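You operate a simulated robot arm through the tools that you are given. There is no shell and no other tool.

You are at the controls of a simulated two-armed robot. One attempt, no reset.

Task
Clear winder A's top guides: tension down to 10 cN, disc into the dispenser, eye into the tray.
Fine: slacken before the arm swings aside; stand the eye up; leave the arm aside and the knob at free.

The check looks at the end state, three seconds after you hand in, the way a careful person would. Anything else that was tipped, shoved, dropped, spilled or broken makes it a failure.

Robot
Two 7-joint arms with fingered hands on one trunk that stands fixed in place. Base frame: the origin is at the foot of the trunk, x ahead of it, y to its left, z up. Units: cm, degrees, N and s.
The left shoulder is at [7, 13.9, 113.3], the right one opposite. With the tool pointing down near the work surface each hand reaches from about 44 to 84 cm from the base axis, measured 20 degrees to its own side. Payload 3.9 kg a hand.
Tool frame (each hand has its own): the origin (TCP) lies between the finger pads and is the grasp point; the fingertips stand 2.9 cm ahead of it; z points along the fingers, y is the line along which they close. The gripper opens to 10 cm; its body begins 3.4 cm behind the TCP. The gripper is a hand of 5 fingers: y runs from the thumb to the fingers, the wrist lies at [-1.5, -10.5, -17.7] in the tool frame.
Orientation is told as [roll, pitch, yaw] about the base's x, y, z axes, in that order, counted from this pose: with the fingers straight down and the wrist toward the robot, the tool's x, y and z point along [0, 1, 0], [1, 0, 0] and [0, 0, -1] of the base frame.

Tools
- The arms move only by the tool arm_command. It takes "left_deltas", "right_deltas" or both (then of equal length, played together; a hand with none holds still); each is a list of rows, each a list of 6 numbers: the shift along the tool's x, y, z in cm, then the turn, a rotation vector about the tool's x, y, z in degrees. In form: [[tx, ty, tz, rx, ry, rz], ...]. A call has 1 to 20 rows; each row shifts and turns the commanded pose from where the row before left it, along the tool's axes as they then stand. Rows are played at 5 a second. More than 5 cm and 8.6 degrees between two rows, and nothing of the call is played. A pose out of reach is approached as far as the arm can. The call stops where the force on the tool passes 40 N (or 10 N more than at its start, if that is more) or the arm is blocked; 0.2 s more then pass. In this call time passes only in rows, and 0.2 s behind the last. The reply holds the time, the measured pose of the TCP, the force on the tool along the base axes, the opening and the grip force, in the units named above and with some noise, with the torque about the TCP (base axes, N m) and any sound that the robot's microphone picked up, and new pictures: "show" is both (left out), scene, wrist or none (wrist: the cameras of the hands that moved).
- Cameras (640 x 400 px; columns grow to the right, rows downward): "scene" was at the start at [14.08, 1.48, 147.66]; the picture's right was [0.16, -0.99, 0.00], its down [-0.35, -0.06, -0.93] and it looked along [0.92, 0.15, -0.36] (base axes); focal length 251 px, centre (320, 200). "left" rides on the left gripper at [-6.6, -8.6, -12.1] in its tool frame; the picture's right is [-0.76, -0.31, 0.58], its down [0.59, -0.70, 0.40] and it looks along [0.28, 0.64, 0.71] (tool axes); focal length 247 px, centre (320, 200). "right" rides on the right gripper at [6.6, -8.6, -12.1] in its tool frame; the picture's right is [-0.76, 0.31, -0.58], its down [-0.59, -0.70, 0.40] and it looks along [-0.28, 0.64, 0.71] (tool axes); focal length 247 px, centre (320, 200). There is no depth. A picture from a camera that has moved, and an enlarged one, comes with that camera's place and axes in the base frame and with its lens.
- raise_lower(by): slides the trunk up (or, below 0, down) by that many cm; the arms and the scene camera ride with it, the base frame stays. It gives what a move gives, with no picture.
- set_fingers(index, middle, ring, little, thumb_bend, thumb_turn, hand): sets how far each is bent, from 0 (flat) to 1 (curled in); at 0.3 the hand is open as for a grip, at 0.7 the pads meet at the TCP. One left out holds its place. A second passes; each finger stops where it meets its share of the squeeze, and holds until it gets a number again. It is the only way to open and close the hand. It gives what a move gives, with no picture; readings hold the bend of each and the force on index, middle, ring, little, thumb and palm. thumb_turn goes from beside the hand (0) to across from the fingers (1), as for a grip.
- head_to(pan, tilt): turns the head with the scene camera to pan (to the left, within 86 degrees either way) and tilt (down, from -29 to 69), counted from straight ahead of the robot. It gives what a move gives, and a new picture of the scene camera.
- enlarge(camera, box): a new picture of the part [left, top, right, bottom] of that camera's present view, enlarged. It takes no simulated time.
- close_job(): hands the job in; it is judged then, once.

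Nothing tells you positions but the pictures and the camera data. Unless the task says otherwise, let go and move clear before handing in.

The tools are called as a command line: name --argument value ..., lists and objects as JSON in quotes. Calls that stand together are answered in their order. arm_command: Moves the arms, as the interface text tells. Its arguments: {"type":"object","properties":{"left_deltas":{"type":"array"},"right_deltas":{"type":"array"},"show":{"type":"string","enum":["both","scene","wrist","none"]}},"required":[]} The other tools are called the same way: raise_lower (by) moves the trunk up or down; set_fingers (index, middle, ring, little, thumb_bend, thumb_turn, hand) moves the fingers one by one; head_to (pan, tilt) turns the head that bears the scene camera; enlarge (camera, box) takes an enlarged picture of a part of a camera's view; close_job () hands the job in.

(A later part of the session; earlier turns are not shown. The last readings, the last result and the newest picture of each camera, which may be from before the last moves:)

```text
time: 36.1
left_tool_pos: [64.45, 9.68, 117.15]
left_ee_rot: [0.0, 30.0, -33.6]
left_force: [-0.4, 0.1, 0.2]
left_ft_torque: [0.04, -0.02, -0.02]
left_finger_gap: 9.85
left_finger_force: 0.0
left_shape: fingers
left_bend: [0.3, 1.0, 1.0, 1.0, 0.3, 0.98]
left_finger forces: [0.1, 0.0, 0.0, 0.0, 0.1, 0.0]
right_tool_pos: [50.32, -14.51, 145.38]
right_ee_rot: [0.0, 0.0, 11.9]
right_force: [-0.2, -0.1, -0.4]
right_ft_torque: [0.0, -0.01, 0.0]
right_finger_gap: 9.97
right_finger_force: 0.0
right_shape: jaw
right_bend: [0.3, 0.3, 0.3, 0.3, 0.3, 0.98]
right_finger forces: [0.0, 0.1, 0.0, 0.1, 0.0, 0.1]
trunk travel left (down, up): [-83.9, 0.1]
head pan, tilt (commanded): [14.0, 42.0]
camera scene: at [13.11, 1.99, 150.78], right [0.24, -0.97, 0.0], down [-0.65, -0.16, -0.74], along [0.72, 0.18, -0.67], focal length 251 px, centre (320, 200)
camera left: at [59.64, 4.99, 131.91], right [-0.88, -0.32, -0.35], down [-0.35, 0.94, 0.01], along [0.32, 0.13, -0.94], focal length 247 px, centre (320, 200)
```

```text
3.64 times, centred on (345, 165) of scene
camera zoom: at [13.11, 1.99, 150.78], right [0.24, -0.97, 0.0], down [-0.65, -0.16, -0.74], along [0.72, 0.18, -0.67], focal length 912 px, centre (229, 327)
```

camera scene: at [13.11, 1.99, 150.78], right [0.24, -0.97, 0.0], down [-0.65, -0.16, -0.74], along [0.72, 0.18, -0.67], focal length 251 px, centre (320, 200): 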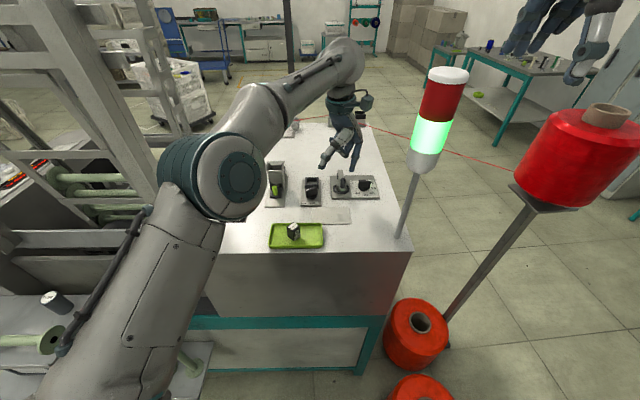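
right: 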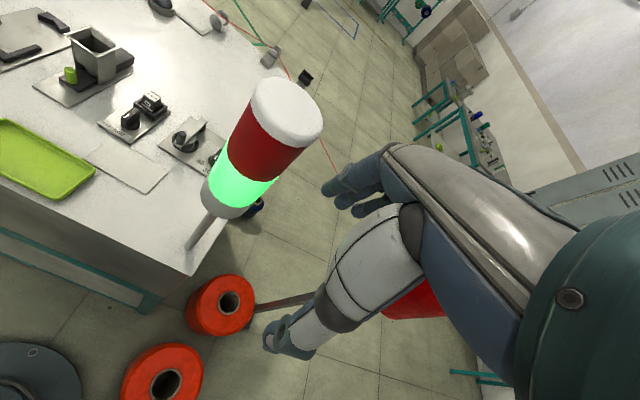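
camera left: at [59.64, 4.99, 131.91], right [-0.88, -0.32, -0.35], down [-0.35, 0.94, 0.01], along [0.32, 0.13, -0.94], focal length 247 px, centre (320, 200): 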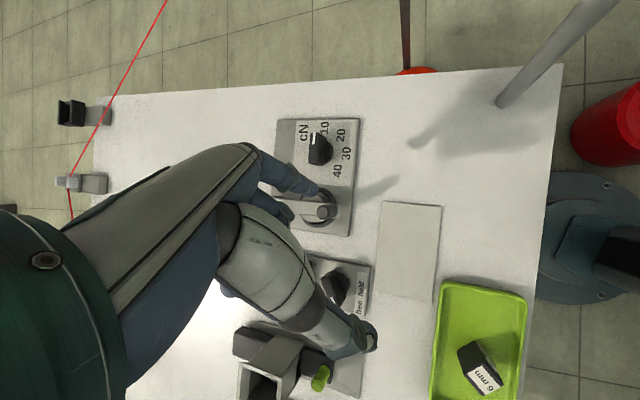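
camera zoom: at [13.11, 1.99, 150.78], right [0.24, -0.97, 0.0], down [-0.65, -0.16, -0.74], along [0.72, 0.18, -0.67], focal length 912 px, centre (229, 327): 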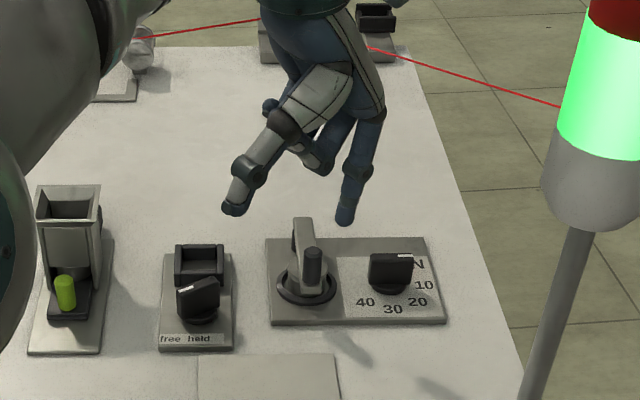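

arm_command --left_deltas '[[-0.564, 0.031, -0.018, 0, 0, 0], [0, 1.06, 1.84, 0, 0, 0], [0, 1.06, 1.84, 0, 0, 0], [0.35, -0.34, 0.2, 0, 0, 0]]'

enlarge --camera "left" --box '[230, 110, 400, 280]'

enlarge --camera "scene" --box '[300, 130, 390, 210]'

```text
time: 37.1
left_tool_pos: [63.85, 9.59, 113.02]
left_ee_rot: [0.1, 29.9, -33.5]
left_force: [0.3, 0.4, -1.0]
left_ft_torque: [-0.02, 0.01, -0.03]
left_finger_gap: 9.84
left_finger_force: 0.1
left_shape: fingers
left_bend: [0.3, 1.0, 1.0, 1.0, 0.3, 0.98]
left_finger forces: [0.0, 0.1, 0.0, 0.0, 0.0, 0.0]
right_tool_pos: [50.41, -14.51, 145.35]
right_ee_rot: [0.0, 0.0, 12.0]
right_force: [0.1, -0.6, -0.6]
right_ft_torque: [0.01, 0.0, 0.01]
right_finger_gap: 9.98
right_finger_force: 0.1
right_shape: jaw
right_bend: [0.3, 0.3, 0.3, 0.3, 0.3, 0.98]
right_finger forces: [0.0, 0.0, 0.0, 0.1, 0.0, 0.1]
trunk travel left (down, up): [-83.9, 0.1]
head pan, tilt (commanded): [14.0, 42.0]
camera scene: at [12.96, 2.01, 150.79], right [0.24, -0.97, 0.0], down [-0.65, -0.16, -0.74], along [0.72, 0.18, -0.67], focal length 251 px, centre (320, 200)
camera left: at [59.09, 4.99, 127.69], right [-0.88, -0.32, -0.35], down [-0.35, 0.94, 0.01], along [0.32, 0.13, -0.94], focal length 247 px, centre (320, 200)
```

scene: 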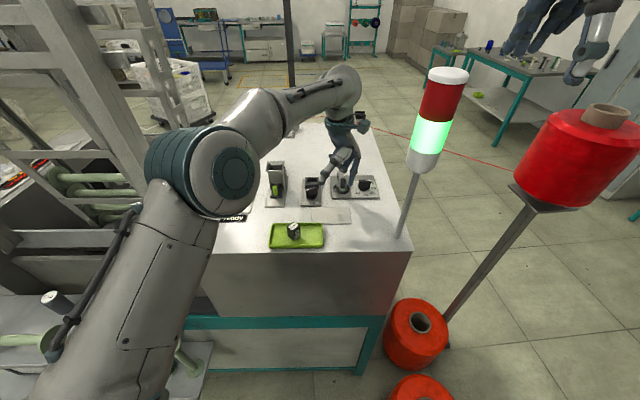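
left: 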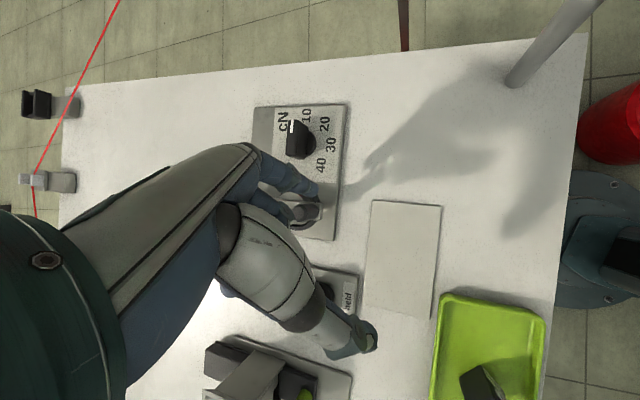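

```text
2.35 times, centred on (315, 195) of left
camera zoom: at [59.09, 4.99, 127.69], right [-0.88, -0.32, -0.35], down [-0.35, 0.94, 0.01], along [0.32, 0.13, -0.94], focal length 581 px, centre (332, 212)
```

zoom: 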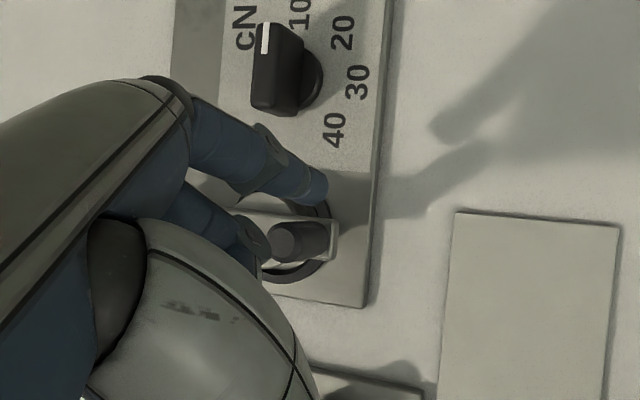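

```text
5.00 times, centred on (345, 170) of scene
camera zoom: at [12.96, 2.01, 150.79], right [0.24, -0.97, 0.0], down [-0.65, -0.16, -0.74], along [0.72, 0.18, -0.67], focal length 1254 px, centre (195, 350)
```

zoom: 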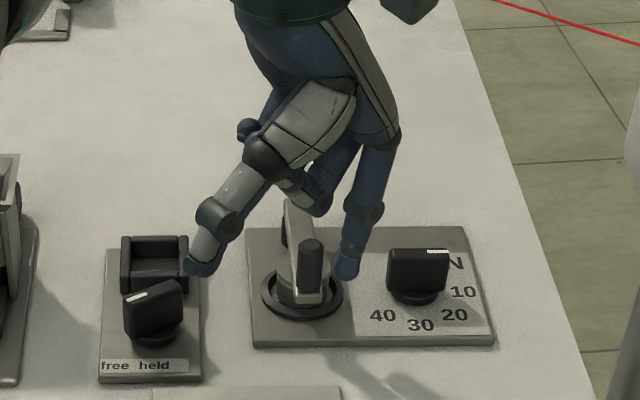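

The index tip is just right of the arm's handle. I'll push the handle left along its arc to about 30° and check.

arm_command --left_deltas '[[0.344, -0.341, 0.195, 0, 0, 0], [0.408, -0.486, 0.28, 0, 0, 0], [0.407, -0.485, 0.281, 0, 0, 0], [0.49, -0.417, 0.24, 0, 0, 0], [0.49, -0.416, 0.241, 0, 0, 0], [0.575, -0.335, 0.194, 0, 0, 0], [0.574, -0.335, 0.193, 0, 0, 0]]'

enlarge --camera "left" --box '[230, 110, 400, 280]'

enlarge --camera "scene" --box '[300, 130, 390, 210]'

```text
time: 38.7
left_tool_pos: [63.03, 14.14, 113.07]
left_ee_rot: [0.0, 30.0, -33.6]
left_force: [0.3, -1.5, -0.5]
left_ft_torque: [-0.02, 0.03, 0.01]
left_finger_gap: 9.89
left_finger_force: 0.2
left_shape: fingers
left_bend: [0.3, 1.0, 1.0, 1.0, 0.3, 0.98]
left_finger forces: [0.2, 0.0, 0.1, 0.1, 0.1, 0.0]
right_tool_pos: [50.3, -14.52, 145.29]
right_ee_rot: [0.0, 0.1, 11.9]
right_force: [-0.7, -0.3, -0.1]
right_ft_torque: [-0.02, 0.02, 0.01]
right_finger_gap: 9.97
right_finger_force: 0.0
right_shape: jaw
right_bend: [0.3, 0.3, 0.3, 0.3, 0.3, 0.98]
right_finger forces: [0.0, 0.0, 0.0, 0.1, 0.1, 0.0]
trunk travel left (down, up): [-83.9, 0.1]
head pan, tilt (commanded): [14.0, 42.0]
camera scene: at [13.01, 2.04, 150.79], right [0.24, -0.97, 0.0], down [-0.65, -0.16, -0.74], along [0.72, 0.18, -0.67], focal length 251 px, centre (320, 200)
camera left: at [58.27, 9.54, 127.71], right [-0.88, -0.32, -0.35], down [-0.35, 0.94, 0.01], along [0.32, 0.13, -0.94], focal length 247 px, centre (320, 200)
```

scene: 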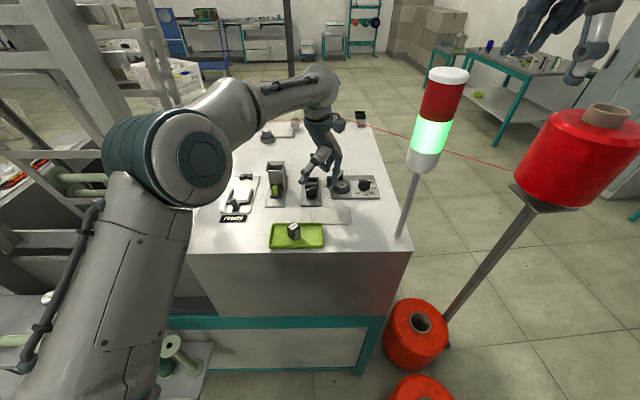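
left: 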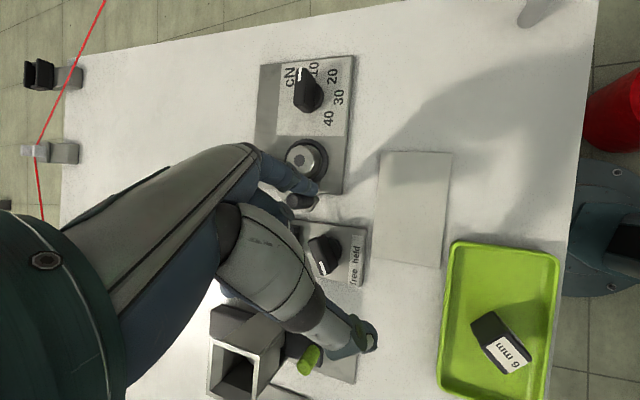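

```text
2.35 times, centred on (315, 195) of left
camera zoom: at [58.27, 9.54, 127.71], right [-0.88, -0.32, -0.35], down [-0.35, 0.94, 0.01], along [0.32, 0.13, -0.94], focal length 581 px, centre (332, 212)
```

zoom: 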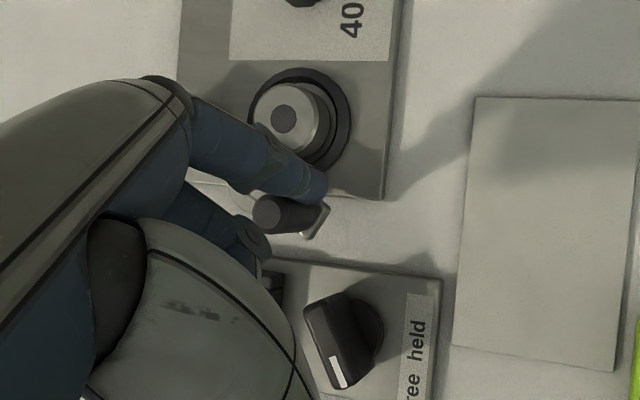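

```text
5.00 times, centred on (345, 170) of scene
camera zoom: at [13.01, 2.04, 150.79], right [0.24, -0.97, 0.0], down [-0.65, -0.16, -0.74], along [0.72, 0.18, -0.67], focal length 1254 px, centre (195, 350)
```

zoom: 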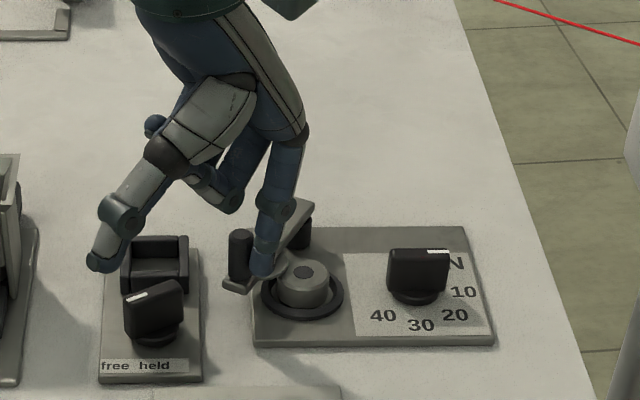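

The arm swings as expected, uncovering the disc. I'll continue to about 65°.

arm_command --left_deltas '[[0.63, -0.246, 0.142, 0, 0, 0], [0.63, -0.246, 0.142, 0, 0, 0], [0.673, -0.144, 0.083, 0, 0, 0], [0.673, -0.144, 0.083, 0, 0, 0], [0.687, -0.047, 0.027, 0, 0, 0], [0.687, -0.047, 0.026, 0, 0, 0]]'

enlarge --camera "left" --box '[230, 110, 400, 280]'

enlarge --camera "scene" --box '[280, 130, 370, 210]'

```text
time: 40.1
left_tool_pos: [64.22, 17.84, 113.14]
left_ee_rot: [0.1, 29.8, -33.7]
left_force: [-3.9, -5.3, 0.0]
left_ft_torque: [-0.08, 0.14, -0.23]
left_finger_gap: 9.89
left_finger_force: 2.7
left_shape: fingers
left_bend: [0.3, 1.0, 1.0, 1.0, 0.3, 0.98]
left_finger forces: [5.3, 0.0, 0.1, 0.1, 0.0, 0.0]
right_tool_pos: [50.16, -14.71, 145.47]
right_ee_rot: [0.0, -0.1, 11.9]
right_force: [0.2, -0.1, 0.7]
right_ft_torque: [0.02, -0.01, 0.02]
right_finger_gap: 10.0
right_finger_force: 0.1
right_shape: jaw
right_bend: [0.3, 0.3, 0.3, 0.3, 0.3, 0.98]
right_finger forces: [0.0, 0.0, 0.1, 0.0, 0.1, 0.0]
trunk travel left (down, up): [-83.9, 0.1]
head pan, tilt (commanded): [14.0, 42.0]
camera scene: at [12.9, 1.83, 150.8], right [0.24, -0.97, 0.0], down [-0.65, -0.16, -0.74], along [0.72, 0.18, -0.67], focal length 251 px, centre (320, 200)
camera left: at [59.5, 13.21, 127.78], right [-0.88, -0.32, -0.35], down [-0.35, 0.94, 0.01], along [0.32, 0.13, -0.94], focal length 247 px, centre (320, 200)
```

scene: 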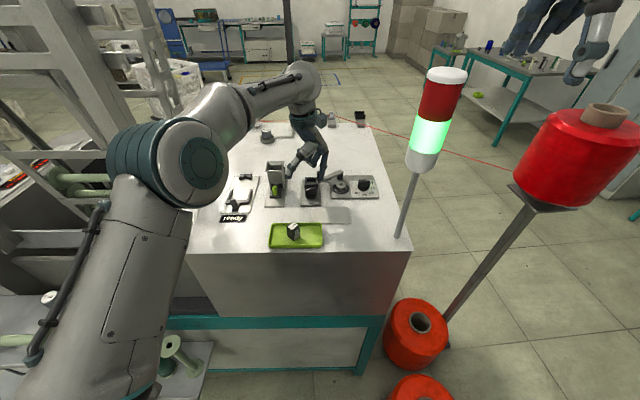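
left: 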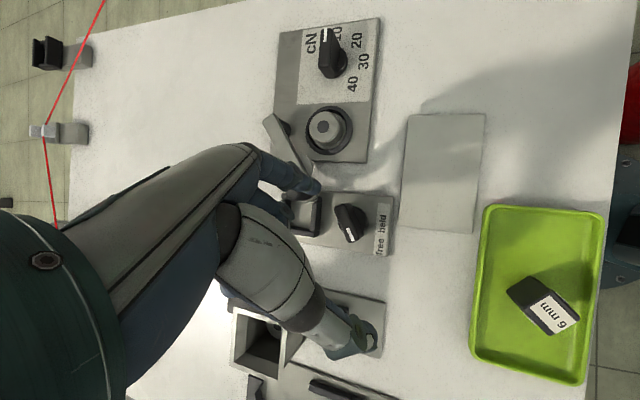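

```text
2.35 times, centred on (315, 195) of left
camera zoom: at [59.5, 13.21, 127.78], right [-0.88, -0.32, -0.35], down [-0.35, 0.94, 0.01], along [0.32, 0.13, -0.94], focal length 581 px, centre (332, 212)
```

zoom: 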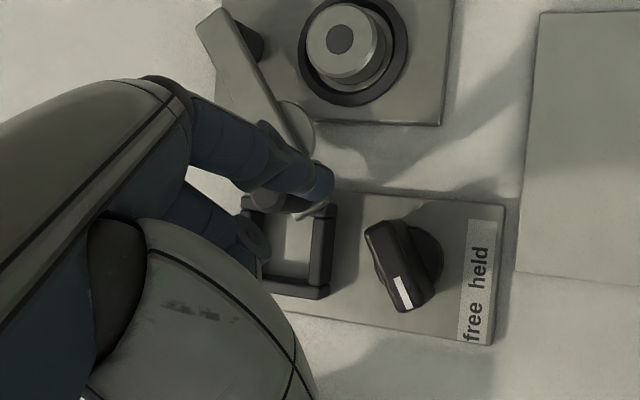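

```text
5.00 times, centred on (325, 170) of scene
camera zoom: at [12.9, 1.83, 150.8], right [0.24, -0.97, 0.0], down [-0.65, -0.16, -0.74], along [0.72, 0.18, -0.67], focal length 1254 px, centre (295, 350)
```

zoom: 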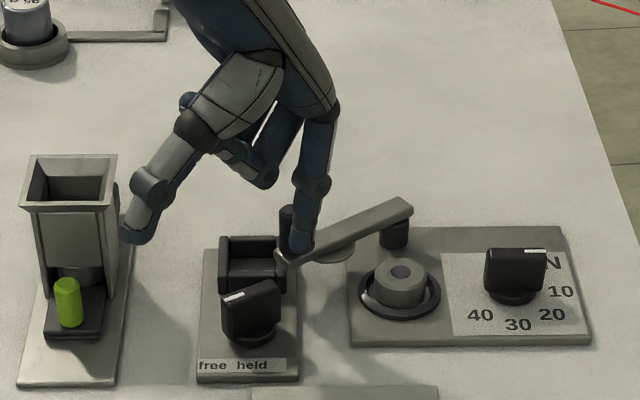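

The arm is now about 60° aside and pushes back with ~5 N, so it seems to be at its stop; the disc is fully uncovered at about (69.0, 9.5, top 106.1). I'll retreat, lift and straighten the hand for the pinch.

arm_command --left_deltas '[[-1.0, -0.07, 0.04, 0, 0, 0], [0, -2.0, -3.46, 0, 0, 0], [0, -2.0, -3.46, 0, 0, 0], [0, 0, 0, -7.5, 0, 0], [0, 0, 0, -7.5, 0, 0], [0, 0, 0, -7.5, 0, 0], [0, 0, 0, -7.5, 0, 0]]'

set_fingers --hand "left" --index 0.48 --middle 0.48 --thumb_bend 0.48

enlarge --camera "scene" --box '[290, 140, 380, 220]'

enlarge --camera "left" --box '[260, 80, 460, 280]'

```text
time: 41.7
left_tool_pos: [63.66, 17.46, 121.12]
left_ee_rot: [0.1, -0.2, -33.6]
left_force: [0.1, 0.0, 1.0]
left_ft_torque: [0.0, -0.03, 0.03]
left_finger_gap: 9.87
left_finger_force: 0.0
left_shape: fingers
left_bend: [0.3, 1.0, 1.0, 1.0, 0.3, 0.98]
left_finger forces: [0.1, 0.0, 0.0, 0.1, 0.0, 0.0]
right_tool_pos: [50.17, -14.23, 145.46]
right_ee_rot: [-0.1, -0.1, 11.9]
right_force: [-0.7, 0.0, 0.6]
right_ft_torque: [0.0, -0.05, -0.03]
right_finger_gap: 9.99
right_finger_force: 0.0
right_shape: jaw
right_bend: [0.3, 0.3, 0.3, 0.3, 0.3, 0.98]
right_finger forces: [0.0, 0.1, 0.0, 0.0, 0.0, 0.1]
trunk travel left (down, up): [-83.9, 0.1]
head pan, tilt (commanded): [14.0, 42.0]
camera scene: at [12.89, 2.17, 150.8], right [0.24, -0.97, 0.0], down [-0.65, -0.16, -0.74], along [0.72, 0.18, -0.67], focal length 251 px, centre (320, 200)
camera left: at [52.86, 16.79, 133.08], right [-0.67, -0.46, -0.58], down [-0.26, 0.88, -0.4], along [0.69, -0.12, -0.71], focal length 247 px, centre (320, 200)
```

scene: 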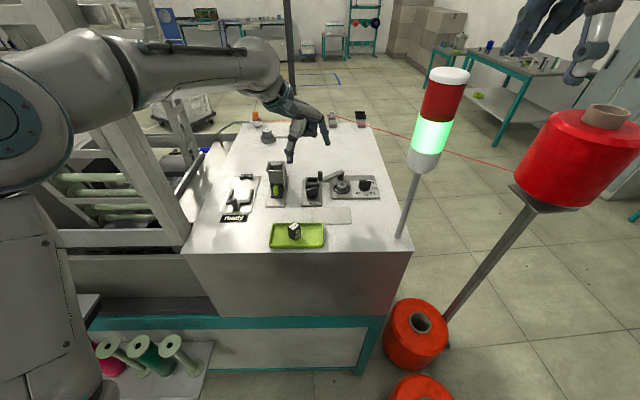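
left: 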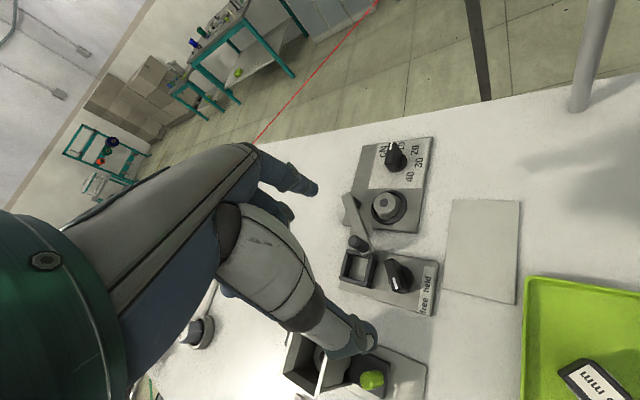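

```text
time: 42.7
left_tool_pos: [63.63, 17.38, 121.08]
left_ee_rot: [0.0, -0.2, -33.6]
left_force: [0.0, 0.1, -0.8]
left_ft_torque: [0.01, 0.0, 0.02]
left_finger_gap: 5.57
left_finger_force: 0.0
left_shape: fingers
left_bend: [0.48, 0.48, 1.0, 1.0, 0.48, 0.98]
left_finger forces: [0.1, 0.0, 0.1, 0.1, 0.0, 0.0]
right_tool_pos: [50.31, -14.45, 145.4]
right_ee_rot: [0.0, 0.0, 11.9]
right_force: [0.5, 0.4, -0.5]
right_ft_torque: [-0.01, -0.03, -0.02]
right_finger_gap: 10.0
right_finger_force: 0.2
right_shape: jaw
right_bend: [0.3, 0.3, 0.3, 0.3, 0.3, 0.98]
right_finger forces: [0.1, 0.1, 0.0, 0.1, 0.1, 0.0]
trunk travel left (down, up): [-83.9, 0.1]
head pan, tilt (commanded): [14.0, 42.0]
```

```text
5.00 times, centred on (335, 180) of scene
camera zoom: at [13.02, 2.01, 150.79], right [0.24, -0.97, 0.0], down [-0.65, -0.16, -0.74], along [0.72, 0.18, -0.67], focal length 1254 px, centre (245, 300)
```

zoom: 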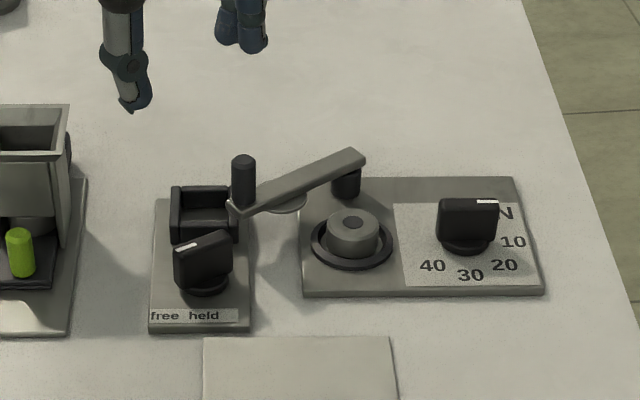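

```text
2.00 times, centred on (360, 180) of left
camera zoom: at [53.01, 16.64, 133.04], right [-0.67, -0.46, -0.58], down [-0.26, 0.88, -0.4], along [0.69, -0.12, -0.71], focal length 494 px, centre (240, 240)
```

zoom: 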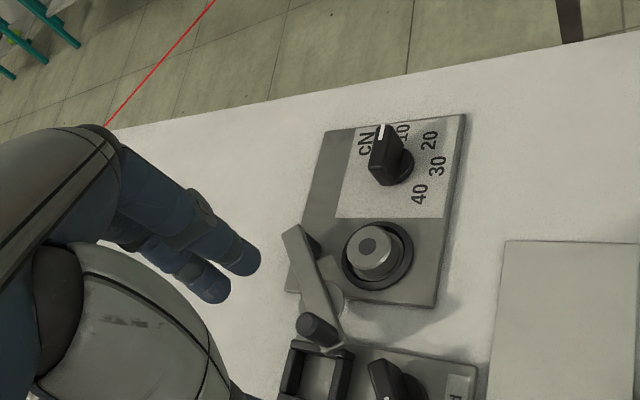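

enlarge --camera "scene" --box '[332, 170, 382, 205]'

enlarge --camera "left" --box '[340, 170, 430, 250]'

enlarge --camera "right" --box '[100, 80, 240, 200]'

```text
11.43 times, centred on (357, 188) of scene
camera zoom: at [13.02, 2.01, 150.79], right [0.24, -0.97, 0.0], down [-0.65, -0.16, -0.74], along [0.72, 0.18, -0.67], focal length 2866 px, centre (-103, 343)
```

zoom: 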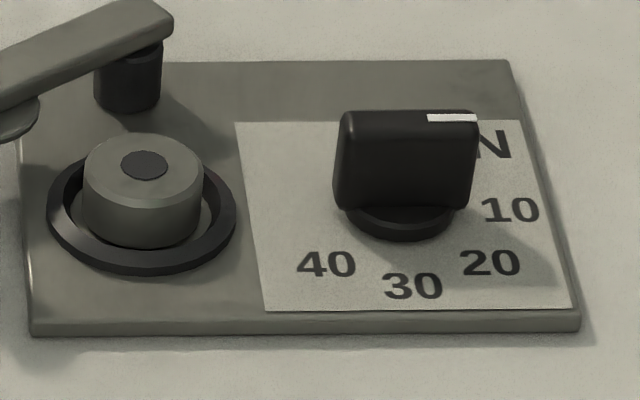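

```text
5.00 times, centred on (385, 210) of left
camera zoom: at [53.01, 16.64, 133.04], right [-0.67, -0.46, -0.58], down [-0.26, 0.88, -0.4], along [0.69, -0.12, -0.71], focal length 1235 px, centre (-5, 150)
```

zoom: 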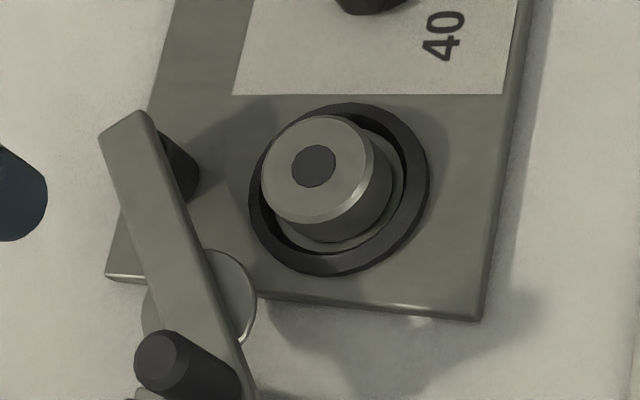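

```text
3.33 times, centred on (170, 140) of right
camera zoom: at [40.54, -9.97, 157.46], right [0.46, -0.68, 0.58], down [-0.57, -0.72, -0.4], along [0.69, -0.15, -0.71], focal length 823 px, centre (820, 400)
```

zoom: 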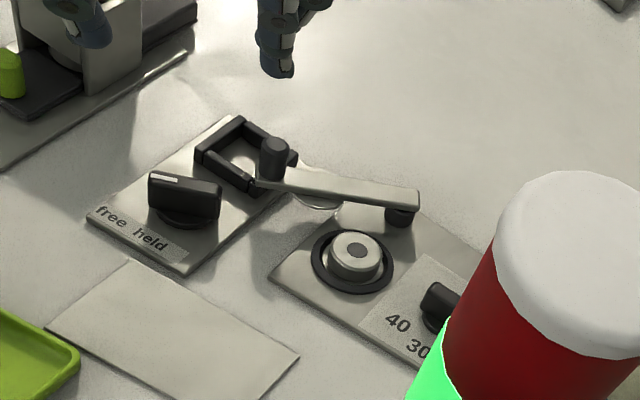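

The disc is a grey cylinder (3 cm across, 1.5 cm high) with its top at about (68.85, 9.58, 106.3). I'll bring the open pinch above it.

arm_command --left_deltas '[[-1.2, 2.89, 1.5, 0, 0, 0], [-1.2, 2.89, 1.5, 0, 0, 0], [-1.21, 2.88, 1.5, 0, 0, 0], [0, 0, 2.3, 0, 0, 0], [0, 0, 2.3, 0, 0, 0]]'

enlarge --camera "scene" --box '[300, 130, 390, 210]'

enlarge --camera "left" --box '[240, 120, 420, 300]'

enlarge --camera "right" --box '[100, 60, 240, 180]'

```text
time: 43.9
left_tool_pos: [69.05, 9.67, 111.94]
left_ee_rot: [0.0, -0.1, -33.6]
left_force: [0.7, 0.8, -0.1]
left_ft_torque: [0.0, -0.01, 0.04]
left_finger_gap: 5.55
left_finger_force: 0.0
left_shape: fingers
left_bend: [0.48, 0.48, 1.0, 1.0, 0.48, 0.98]
left_finger forces: [0.1, 0.0, 0.1, 0.0, 0.1, 0.0]
right_tool_pos: [50.5, -14.48, 145.45]
right_ee_rot: [-0.1, 0.0, 11.8]
right_force: [0.3, -0.2, 0.0]
right_ft_torque: [0.0, 0.02, -0.02]
right_finger_gap: 9.99
right_finger_force: 0.1
right_shape: jaw
right_bend: [0.3, 0.3, 0.3, 0.3, 0.3, 0.98]
right_finger forces: [0.1, 0.0, 0.1, 0.0, 0.0, 0.0]
trunk travel left (down, up): [-83.9, 0.1]
head pan, tilt (commanded): [14.0, 42.0]
camera scene: at [13.07, 2.06, 150.78], right [0.24, -0.97, 0.0], down [-0.65, -0.16, -0.74], along [0.72, 0.18, -0.67], focal length 251 px, centre (320, 200)
camera left: at [58.32, 8.88, 123.89], right [-0.67, -0.46, -0.58], down [-0.26, 0.88, -0.4], along [0.69, -0.12, -0.71], focal length 247 px, centre (320, 200)
```

scene: 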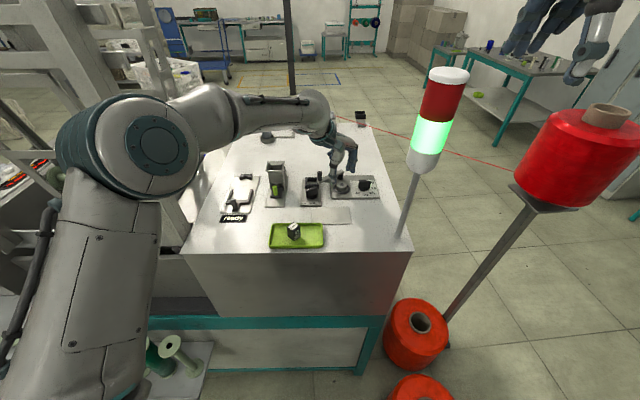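
left: 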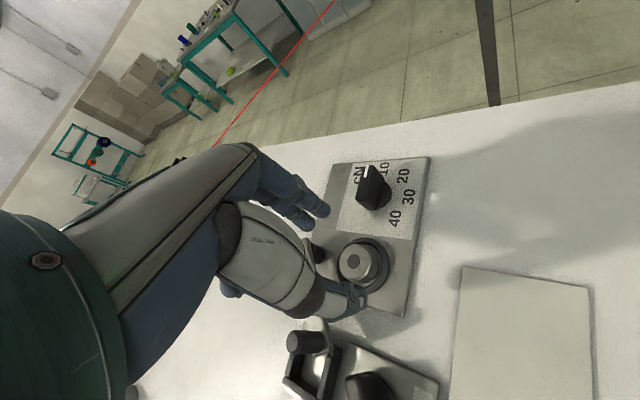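

```text
5.00 times, centred on (345, 170) of scene
camera zoom: at [13.07, 2.06, 150.78], right [0.24, -0.97, 0.0], down [-0.65, -0.16, -0.74], along [0.72, 0.18, -0.67], focal length 1254 px, centre (195, 350)
```

zoom: 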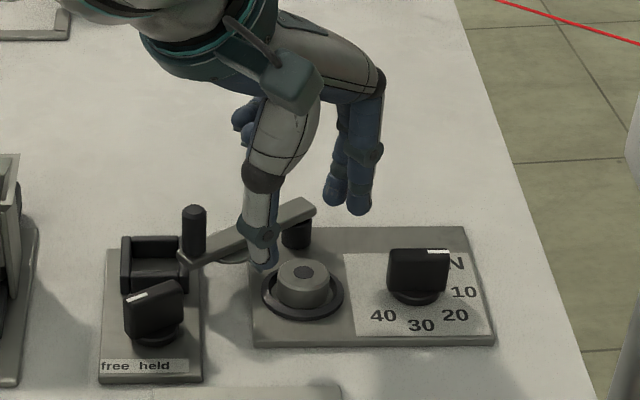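

```text
2.22 times, centred on (330, 210) of left
camera zoom: at [58.32, 8.88, 123.89], right [-0.67, -0.46, -0.58], down [-0.26, 0.88, -0.4], along [0.69, -0.12, -0.71], focal length 549 px, centre (298, 178)
```

zoom: 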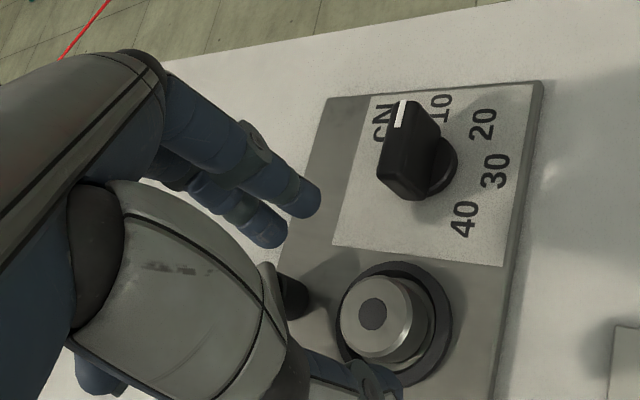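

```text
3.33 times, centred on (170, 120) of right
camera zoom: at [40.59, -9.91, 157.45], right [0.46, -0.68, 0.58], down [-0.57, -0.72, -0.4], along [0.69, -0.15, -0.71], focal length 823 px, centre (820, 467)
```

zoom: 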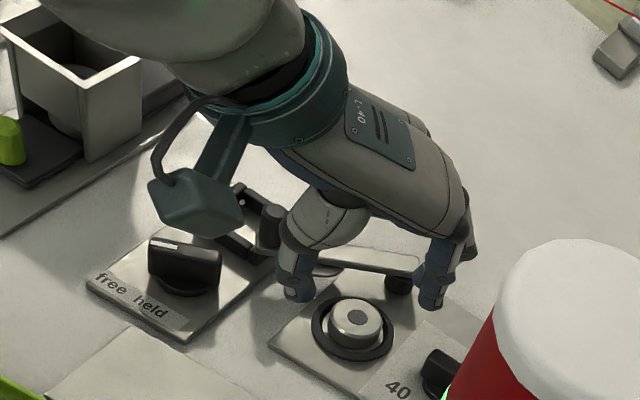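

The pinch is centred over the disc. I'll turn it about 11° for more clearance to the arm pivot and the knob, then descend most of the way.

arm_command --left_deltas '[[-0.1, -0.08, 0, 0, 0, 5.7], [0, 0, 0, 0, 0, 5.7], [0, 0, 1.2, 0, 0, 0], [0, 0, 1.0, 0, 0, 0]]'

enlarge --camera "scene" --box '[310, 140, 380, 200]'

enlarge --camera "left" --box '[240, 120, 420, 300]'

enlarge --camera "right" --box '[120, 80, 220, 170]'

```text
time: 44.9
left_tool_pos: [68.88, 9.51, 109.75]
left_ee_rot: [-0.1, 0.0, -44.9]
left_force: [0.6, 0.3, 0.1]
left_ft_torque: [0.02, -0.02, -0.01]
left_finger_gap: 5.53
left_finger_force: 0.1
left_shape: fingers
left_bend: [0.48, 0.48, 1.0, 1.0, 0.48, 0.98]
left_finger forces: [0.1, 0.1, 0.0, 0.0, 0.0, 0.0]
right_tool_pos: [50.43, -14.54, 145.39]
right_ee_rot: [0.1, -0.1, 11.9]
right_force: [0.0, -0.5, -0.2]
right_ft_torque: [-0.02, -0.02, 0.0]
right_finger_gap: 10.0
right_finger_force: 0.3
right_shape: jaw
right_bend: [0.3, 0.3, 0.3, 0.3, 0.3, 0.98]
right_finger forces: [0.0, 0.0, 0.0, 0.0, 0.0, 0.1]
trunk travel left (down, up): [-83.9, 0.1]
head pan, tilt (commanded): [14.0, 42.0]
camera scene: at [13.04, 2.05, 150.79], right [0.24, -0.97, 0.0], down [-0.65, -0.16, -0.74], along [0.72, 0.18, -0.67], focal length 251 px, centre (320, 200)
camera left: at [58.21, 10.99, 121.71], right [-0.75, -0.32, -0.58], down [-0.08, 0.91, -0.4], along [0.66, -0.25, -0.71], focal length 247 px, centre (320, 200)
```

scene: 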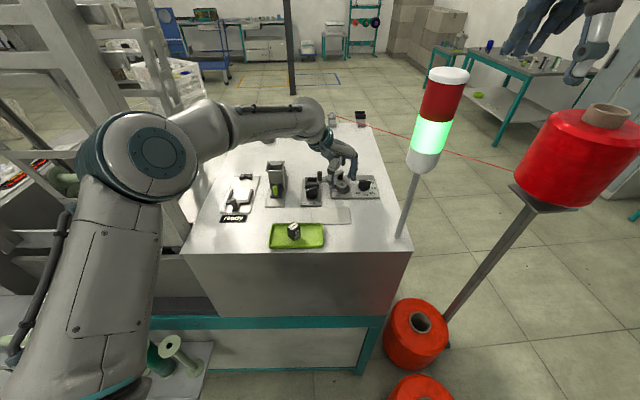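
left: 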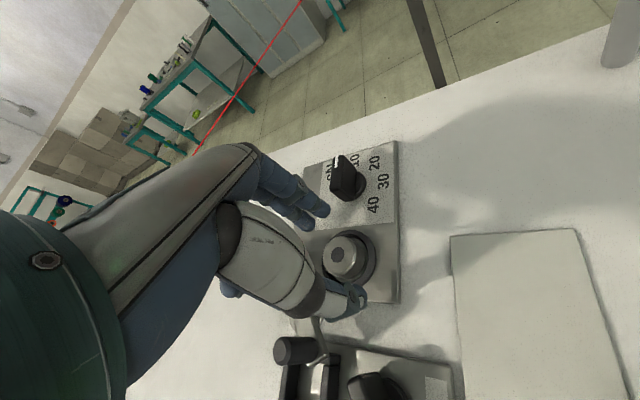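

```text
6.67 times, centred on (345, 170) of scene
camera zoom: at [13.04, 2.05, 150.79], right [0.24, -0.97, 0.0], down [-0.65, -0.16, -0.74], along [0.72, 0.18, -0.67], focal length 1672 px, centre (153, 400)
```

zoom: 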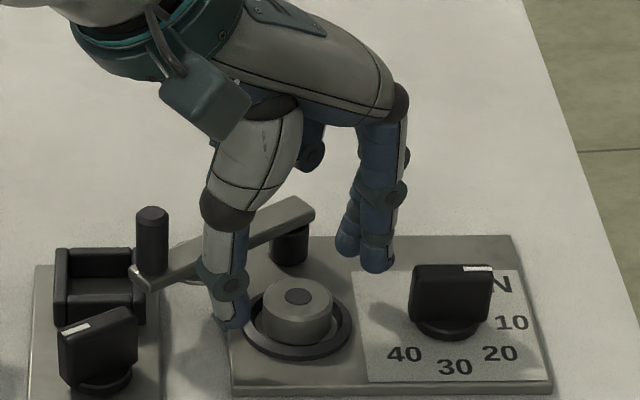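

```text
2.22 times, centred on (330, 210) of left
camera zoom: at [58.21, 10.99, 121.71], right [-0.75, -0.32, -0.58], down [-0.08, 0.91, -0.4], along [0.66, -0.25, -0.71], focal length 549 px, centre (298, 178)
```

zoom: 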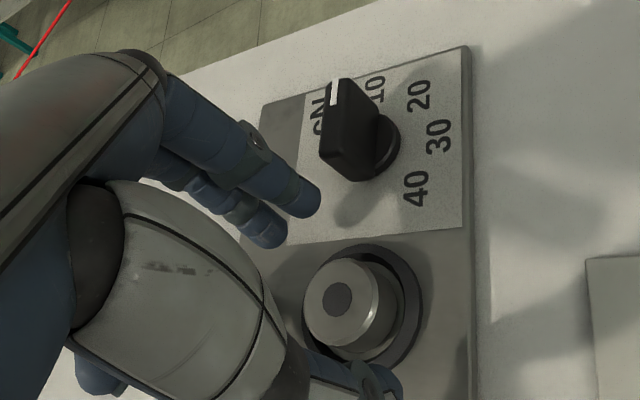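

```text
4.44 times, centred on (170, 125) of right
camera zoom: at [40.55, -9.92, 157.46], right [0.46, -0.68, 0.58], down [-0.57, -0.72, -0.4], along [0.69, -0.15, -0.71], focal length 1098 px, centre (987, 533)
```

zoom: 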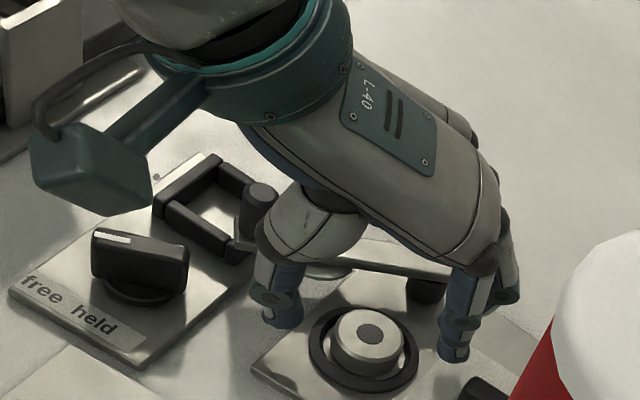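

arm_command --left_deltas '[[0, 0, 0.6, 0, 0, 0], [0, 0, 0.5, 0, 0, 0]]' --show "none"

enlarge --camera "scene" --box '[310, 140, 380, 200]'

enlarge --camera "right" --box '[120, 80, 220, 170]'

```text
time: 45.5
left_tool_pos: [68.91, 9.51, 108.59]
left_ee_rot: [0.0, -0.1, -45.0]
left_force: [-1.1, -0.2, 0.6]
left_ft_torque: [0.0, -0.01, -0.01]
left_finger_gap: 5.55
left_finger_force: 0.1
left_shape: fingers
left_bend: [0.48, 0.48, 1.0, 1.0, 0.48, 0.98]
left_finger forces: [0.0, 0.0, 0.0, 0.0, 0.1, 0.0]
right_tool_pos: [50.36, -14.5, 145.5]
right_ee_rot: [0.0, 0.0, 11.9]
right_force: [0.8, 0.0, 0.3]
right_ft_torque: [-0.07, 0.03, 0.02]
right_finger_gap: 9.99
right_finger_force: 0.0
right_shape: jaw
right_bend: [0.3, 0.3, 0.3, 0.3, 0.3, 0.98]
right_finger forces: [0.1, 0.0, 0.1, 0.1, 0.0, 0.0]
trunk travel left (down, up): [-83.9, 0.1]
head pan, tilt (commanded): [14.0, 42.0]
```

```text
6.67 times, centred on (345, 170) of scene
camera zoom: at [13.04, 2.04, 150.78], right [0.24, -0.97, 0.0], down [-0.65, -0.16, -0.74], along [0.72, 0.18, -0.67], focal length 1672 px, centre (153, 400)
```

zoom: 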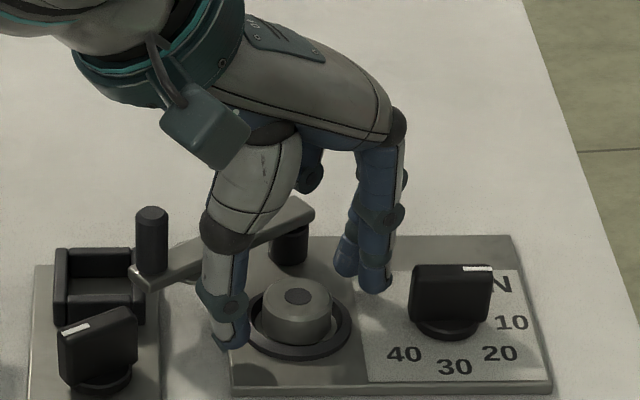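

```text
4.44 times, centred on (170, 125) of right
camera zoom: at [40.56, -9.93, 157.46], right [0.46, -0.68, 0.58], down [-0.57, -0.72, -0.4], along [0.69, -0.15, -0.71], focal length 1098 px, centre (987, 533)
```

zoom: 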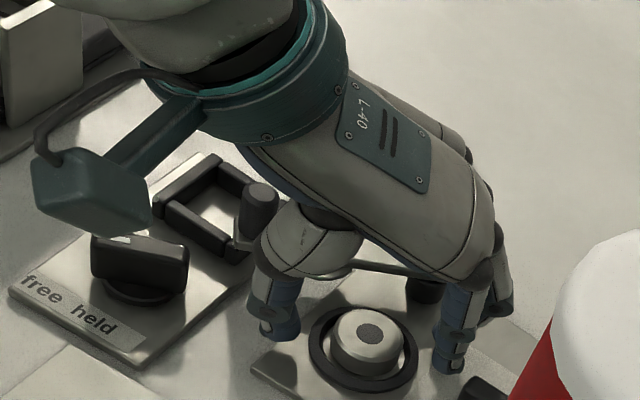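

set_fingers --hand "left" --index 0.55 --middle 0.55 --thumb_bend 0.55

enlarge --camera "scene" --box '[310, 140, 380, 200]'

enlarge --camera "right" --box '[120, 80, 220, 170]'

enlarge --camera "left" --box '[280, 160, 400, 300]'

```text
time: 46.5
left_tool_pos: [68.95, 9.42, 108.7]
left_ee_rot: [0.2, -0.2, -44.9]
left_force: [-0.2, -0.7, 0.0]
left_ft_torque: [-0.01, -0.02, -0.01]
left_finger_gap: 3.82
left_finger_force: 0.1
left_shape: fingers
left_bend: [0.55, 0.55, 1.0, 1.0, 0.55, 0.98]
left_finger forces: [0.0, 0.1, 0.0, 0.0, 0.0, 0.0]
right_tool_pos: [50.28, -14.51, 145.49]
right_ee_rot: [0.1, 0.2, 12.0]
right_force: [0.1, 0.3, -0.1]
right_ft_torque: [0.02, 0.01, -0.01]
right_finger_gap: 9.98
right_finger_force: 0.1
right_shape: jaw
right_bend: [0.3, 0.3, 0.3, 0.3, 0.3, 0.98]
right_finger forces: [0.0, 0.0, 0.0, 0.0, 0.0, 0.0]
trunk travel left (down, up): [-83.9, 0.1]
head pan, tilt (commanded): [14.0, 42.0]
```

```text
6.67 times, centred on (345, 170) of scene
camera zoom: at [13.01, 2.01, 150.79], right [0.24, -0.97, 0.0], down [-0.65, -0.16, -0.74], along [0.72, 0.18, -0.67], focal length 1672 px, centre (153, 400)
```

zoom: 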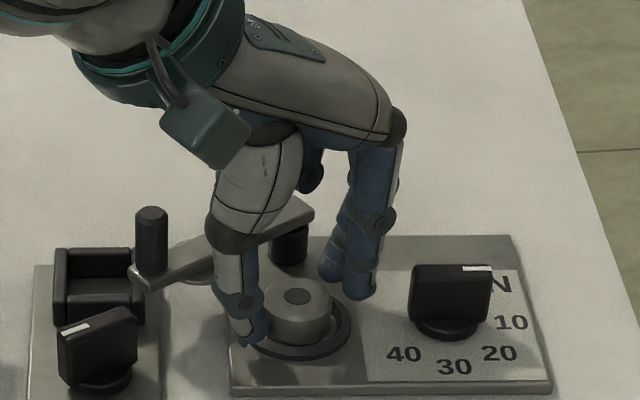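

```text
4.44 times, centred on (170, 125) of right
camera zoom: at [40.53, -9.96, 157.46], right [0.46, -0.68, 0.58], down [-0.57, -0.72, -0.4], along [0.69, -0.15, -0.71], focal length 1098 px, centre (987, 533)
```

zoom: 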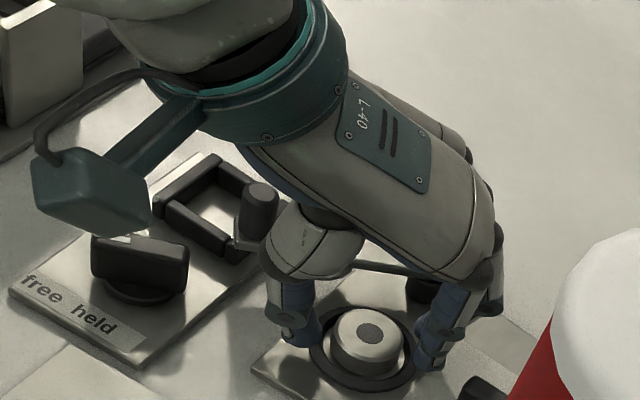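

```text
2.86 times, centred on (340, 230) of left
camera zoom: at [58.18, 10.92, 120.64], right [-0.75, -0.32, -0.58], down [-0.08, 0.91, -0.4], along [0.66, -0.25, -0.71], focal length 706 px, centre (263, 114)
```

zoom: 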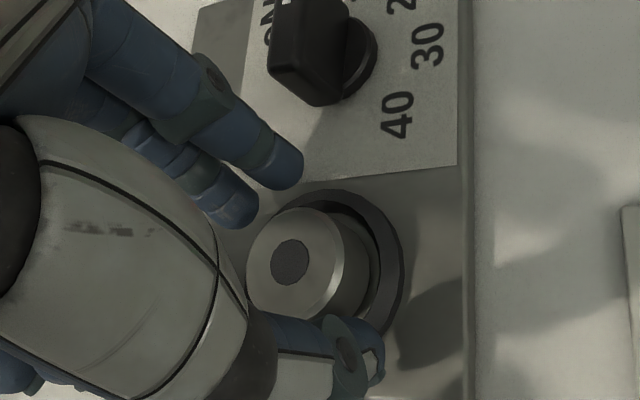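

set_fingers --hand "left" --index 0.63 --middle 0.63 --thumb_bend 0.63

enlarge --camera "scene" --box '[310, 140, 380, 200]'

enlarge --camera "right" --box '[120, 80, 220, 170]'

enlarge --camera "left" --box '[280, 160, 400, 300]'

```text
time: 47.5
left_tool_pos: [68.8, 9.48, 108.63]
left_ee_rot: [0.1, -0.1, -45.0]
left_force: [-0.3, 0.5, -0.5]
left_ft_torque: [-0.04, 0.0, 0.01]
left_finger_gap: 2.43
left_finger_force: 2.2
left_shape: fingers
left_bend: [0.61, 0.62, 1.0, 1.0, 0.61, 0.97]
left_finger forces: [1.3, 1.1, 0.0, 0.0, 2.3, 0.1]
right_tool_pos: [50.31, -14.6, 145.3]
right_ee_rot: [-0.1, 0.0, 11.9]
right_force: [-0.4, -0.3, -1.2]
right_ft_torque: [-0.01, 0.0, 0.02]
right_finger_gap: 9.96
right_finger_force: 0.0
right_shape: jaw
right_bend: [0.3, 0.3, 0.3, 0.3, 0.3, 0.98]
right_finger forces: [0.0, 0.0, 0.1, 0.0, 0.0, 0.1]
trunk travel left (down, up): [-83.9, 0.1]
head pan, tilt (commanded): [14.0, 42.0]
```

```text
6.67 times, centred on (345, 170) of scene
camera zoom: at [13.01, 2.01, 150.79], right [0.24, -0.97, 0.0], down [-0.65, -0.16, -0.74], along [0.72, 0.18, -0.67], focal length 1672 px, centre (153, 400)
```

zoom: 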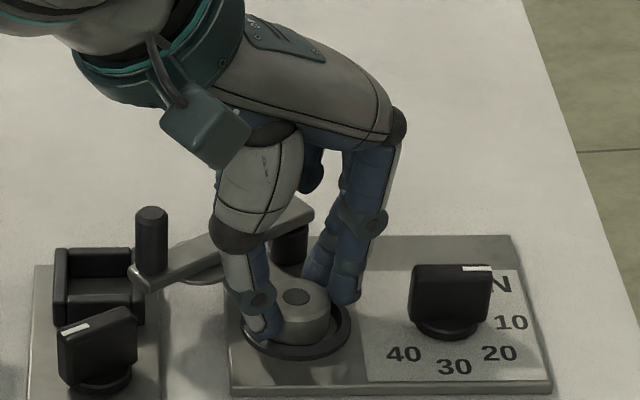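

```text
4.44 times, centred on (170, 125) of right
camera zoom: at [40.53, -9.96, 157.46], right [0.46, -0.68, 0.58], down [-0.57, -0.72, -0.4], along [0.69, -0.15, -0.71], focal length 1098 px, centre (987, 533)
```

zoom: 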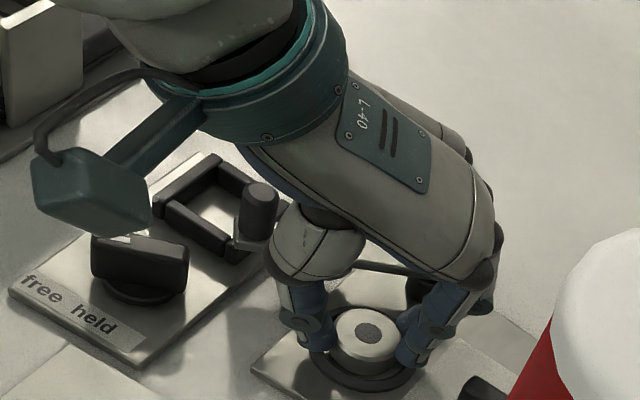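

```text
2.86 times, centred on (340, 230) of left
camera zoom: at [58.18, 10.92, 120.64], right [-0.75, -0.32, -0.58], down [-0.08, 0.91, -0.4], along [0.66, -0.25, -0.71], focal length 706 px, centre (263, 114)
```

zoom: 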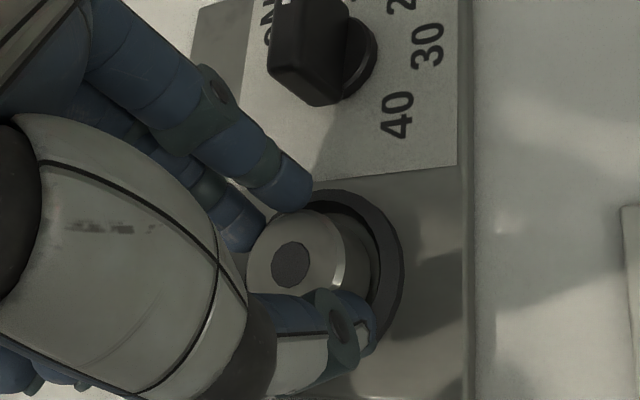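

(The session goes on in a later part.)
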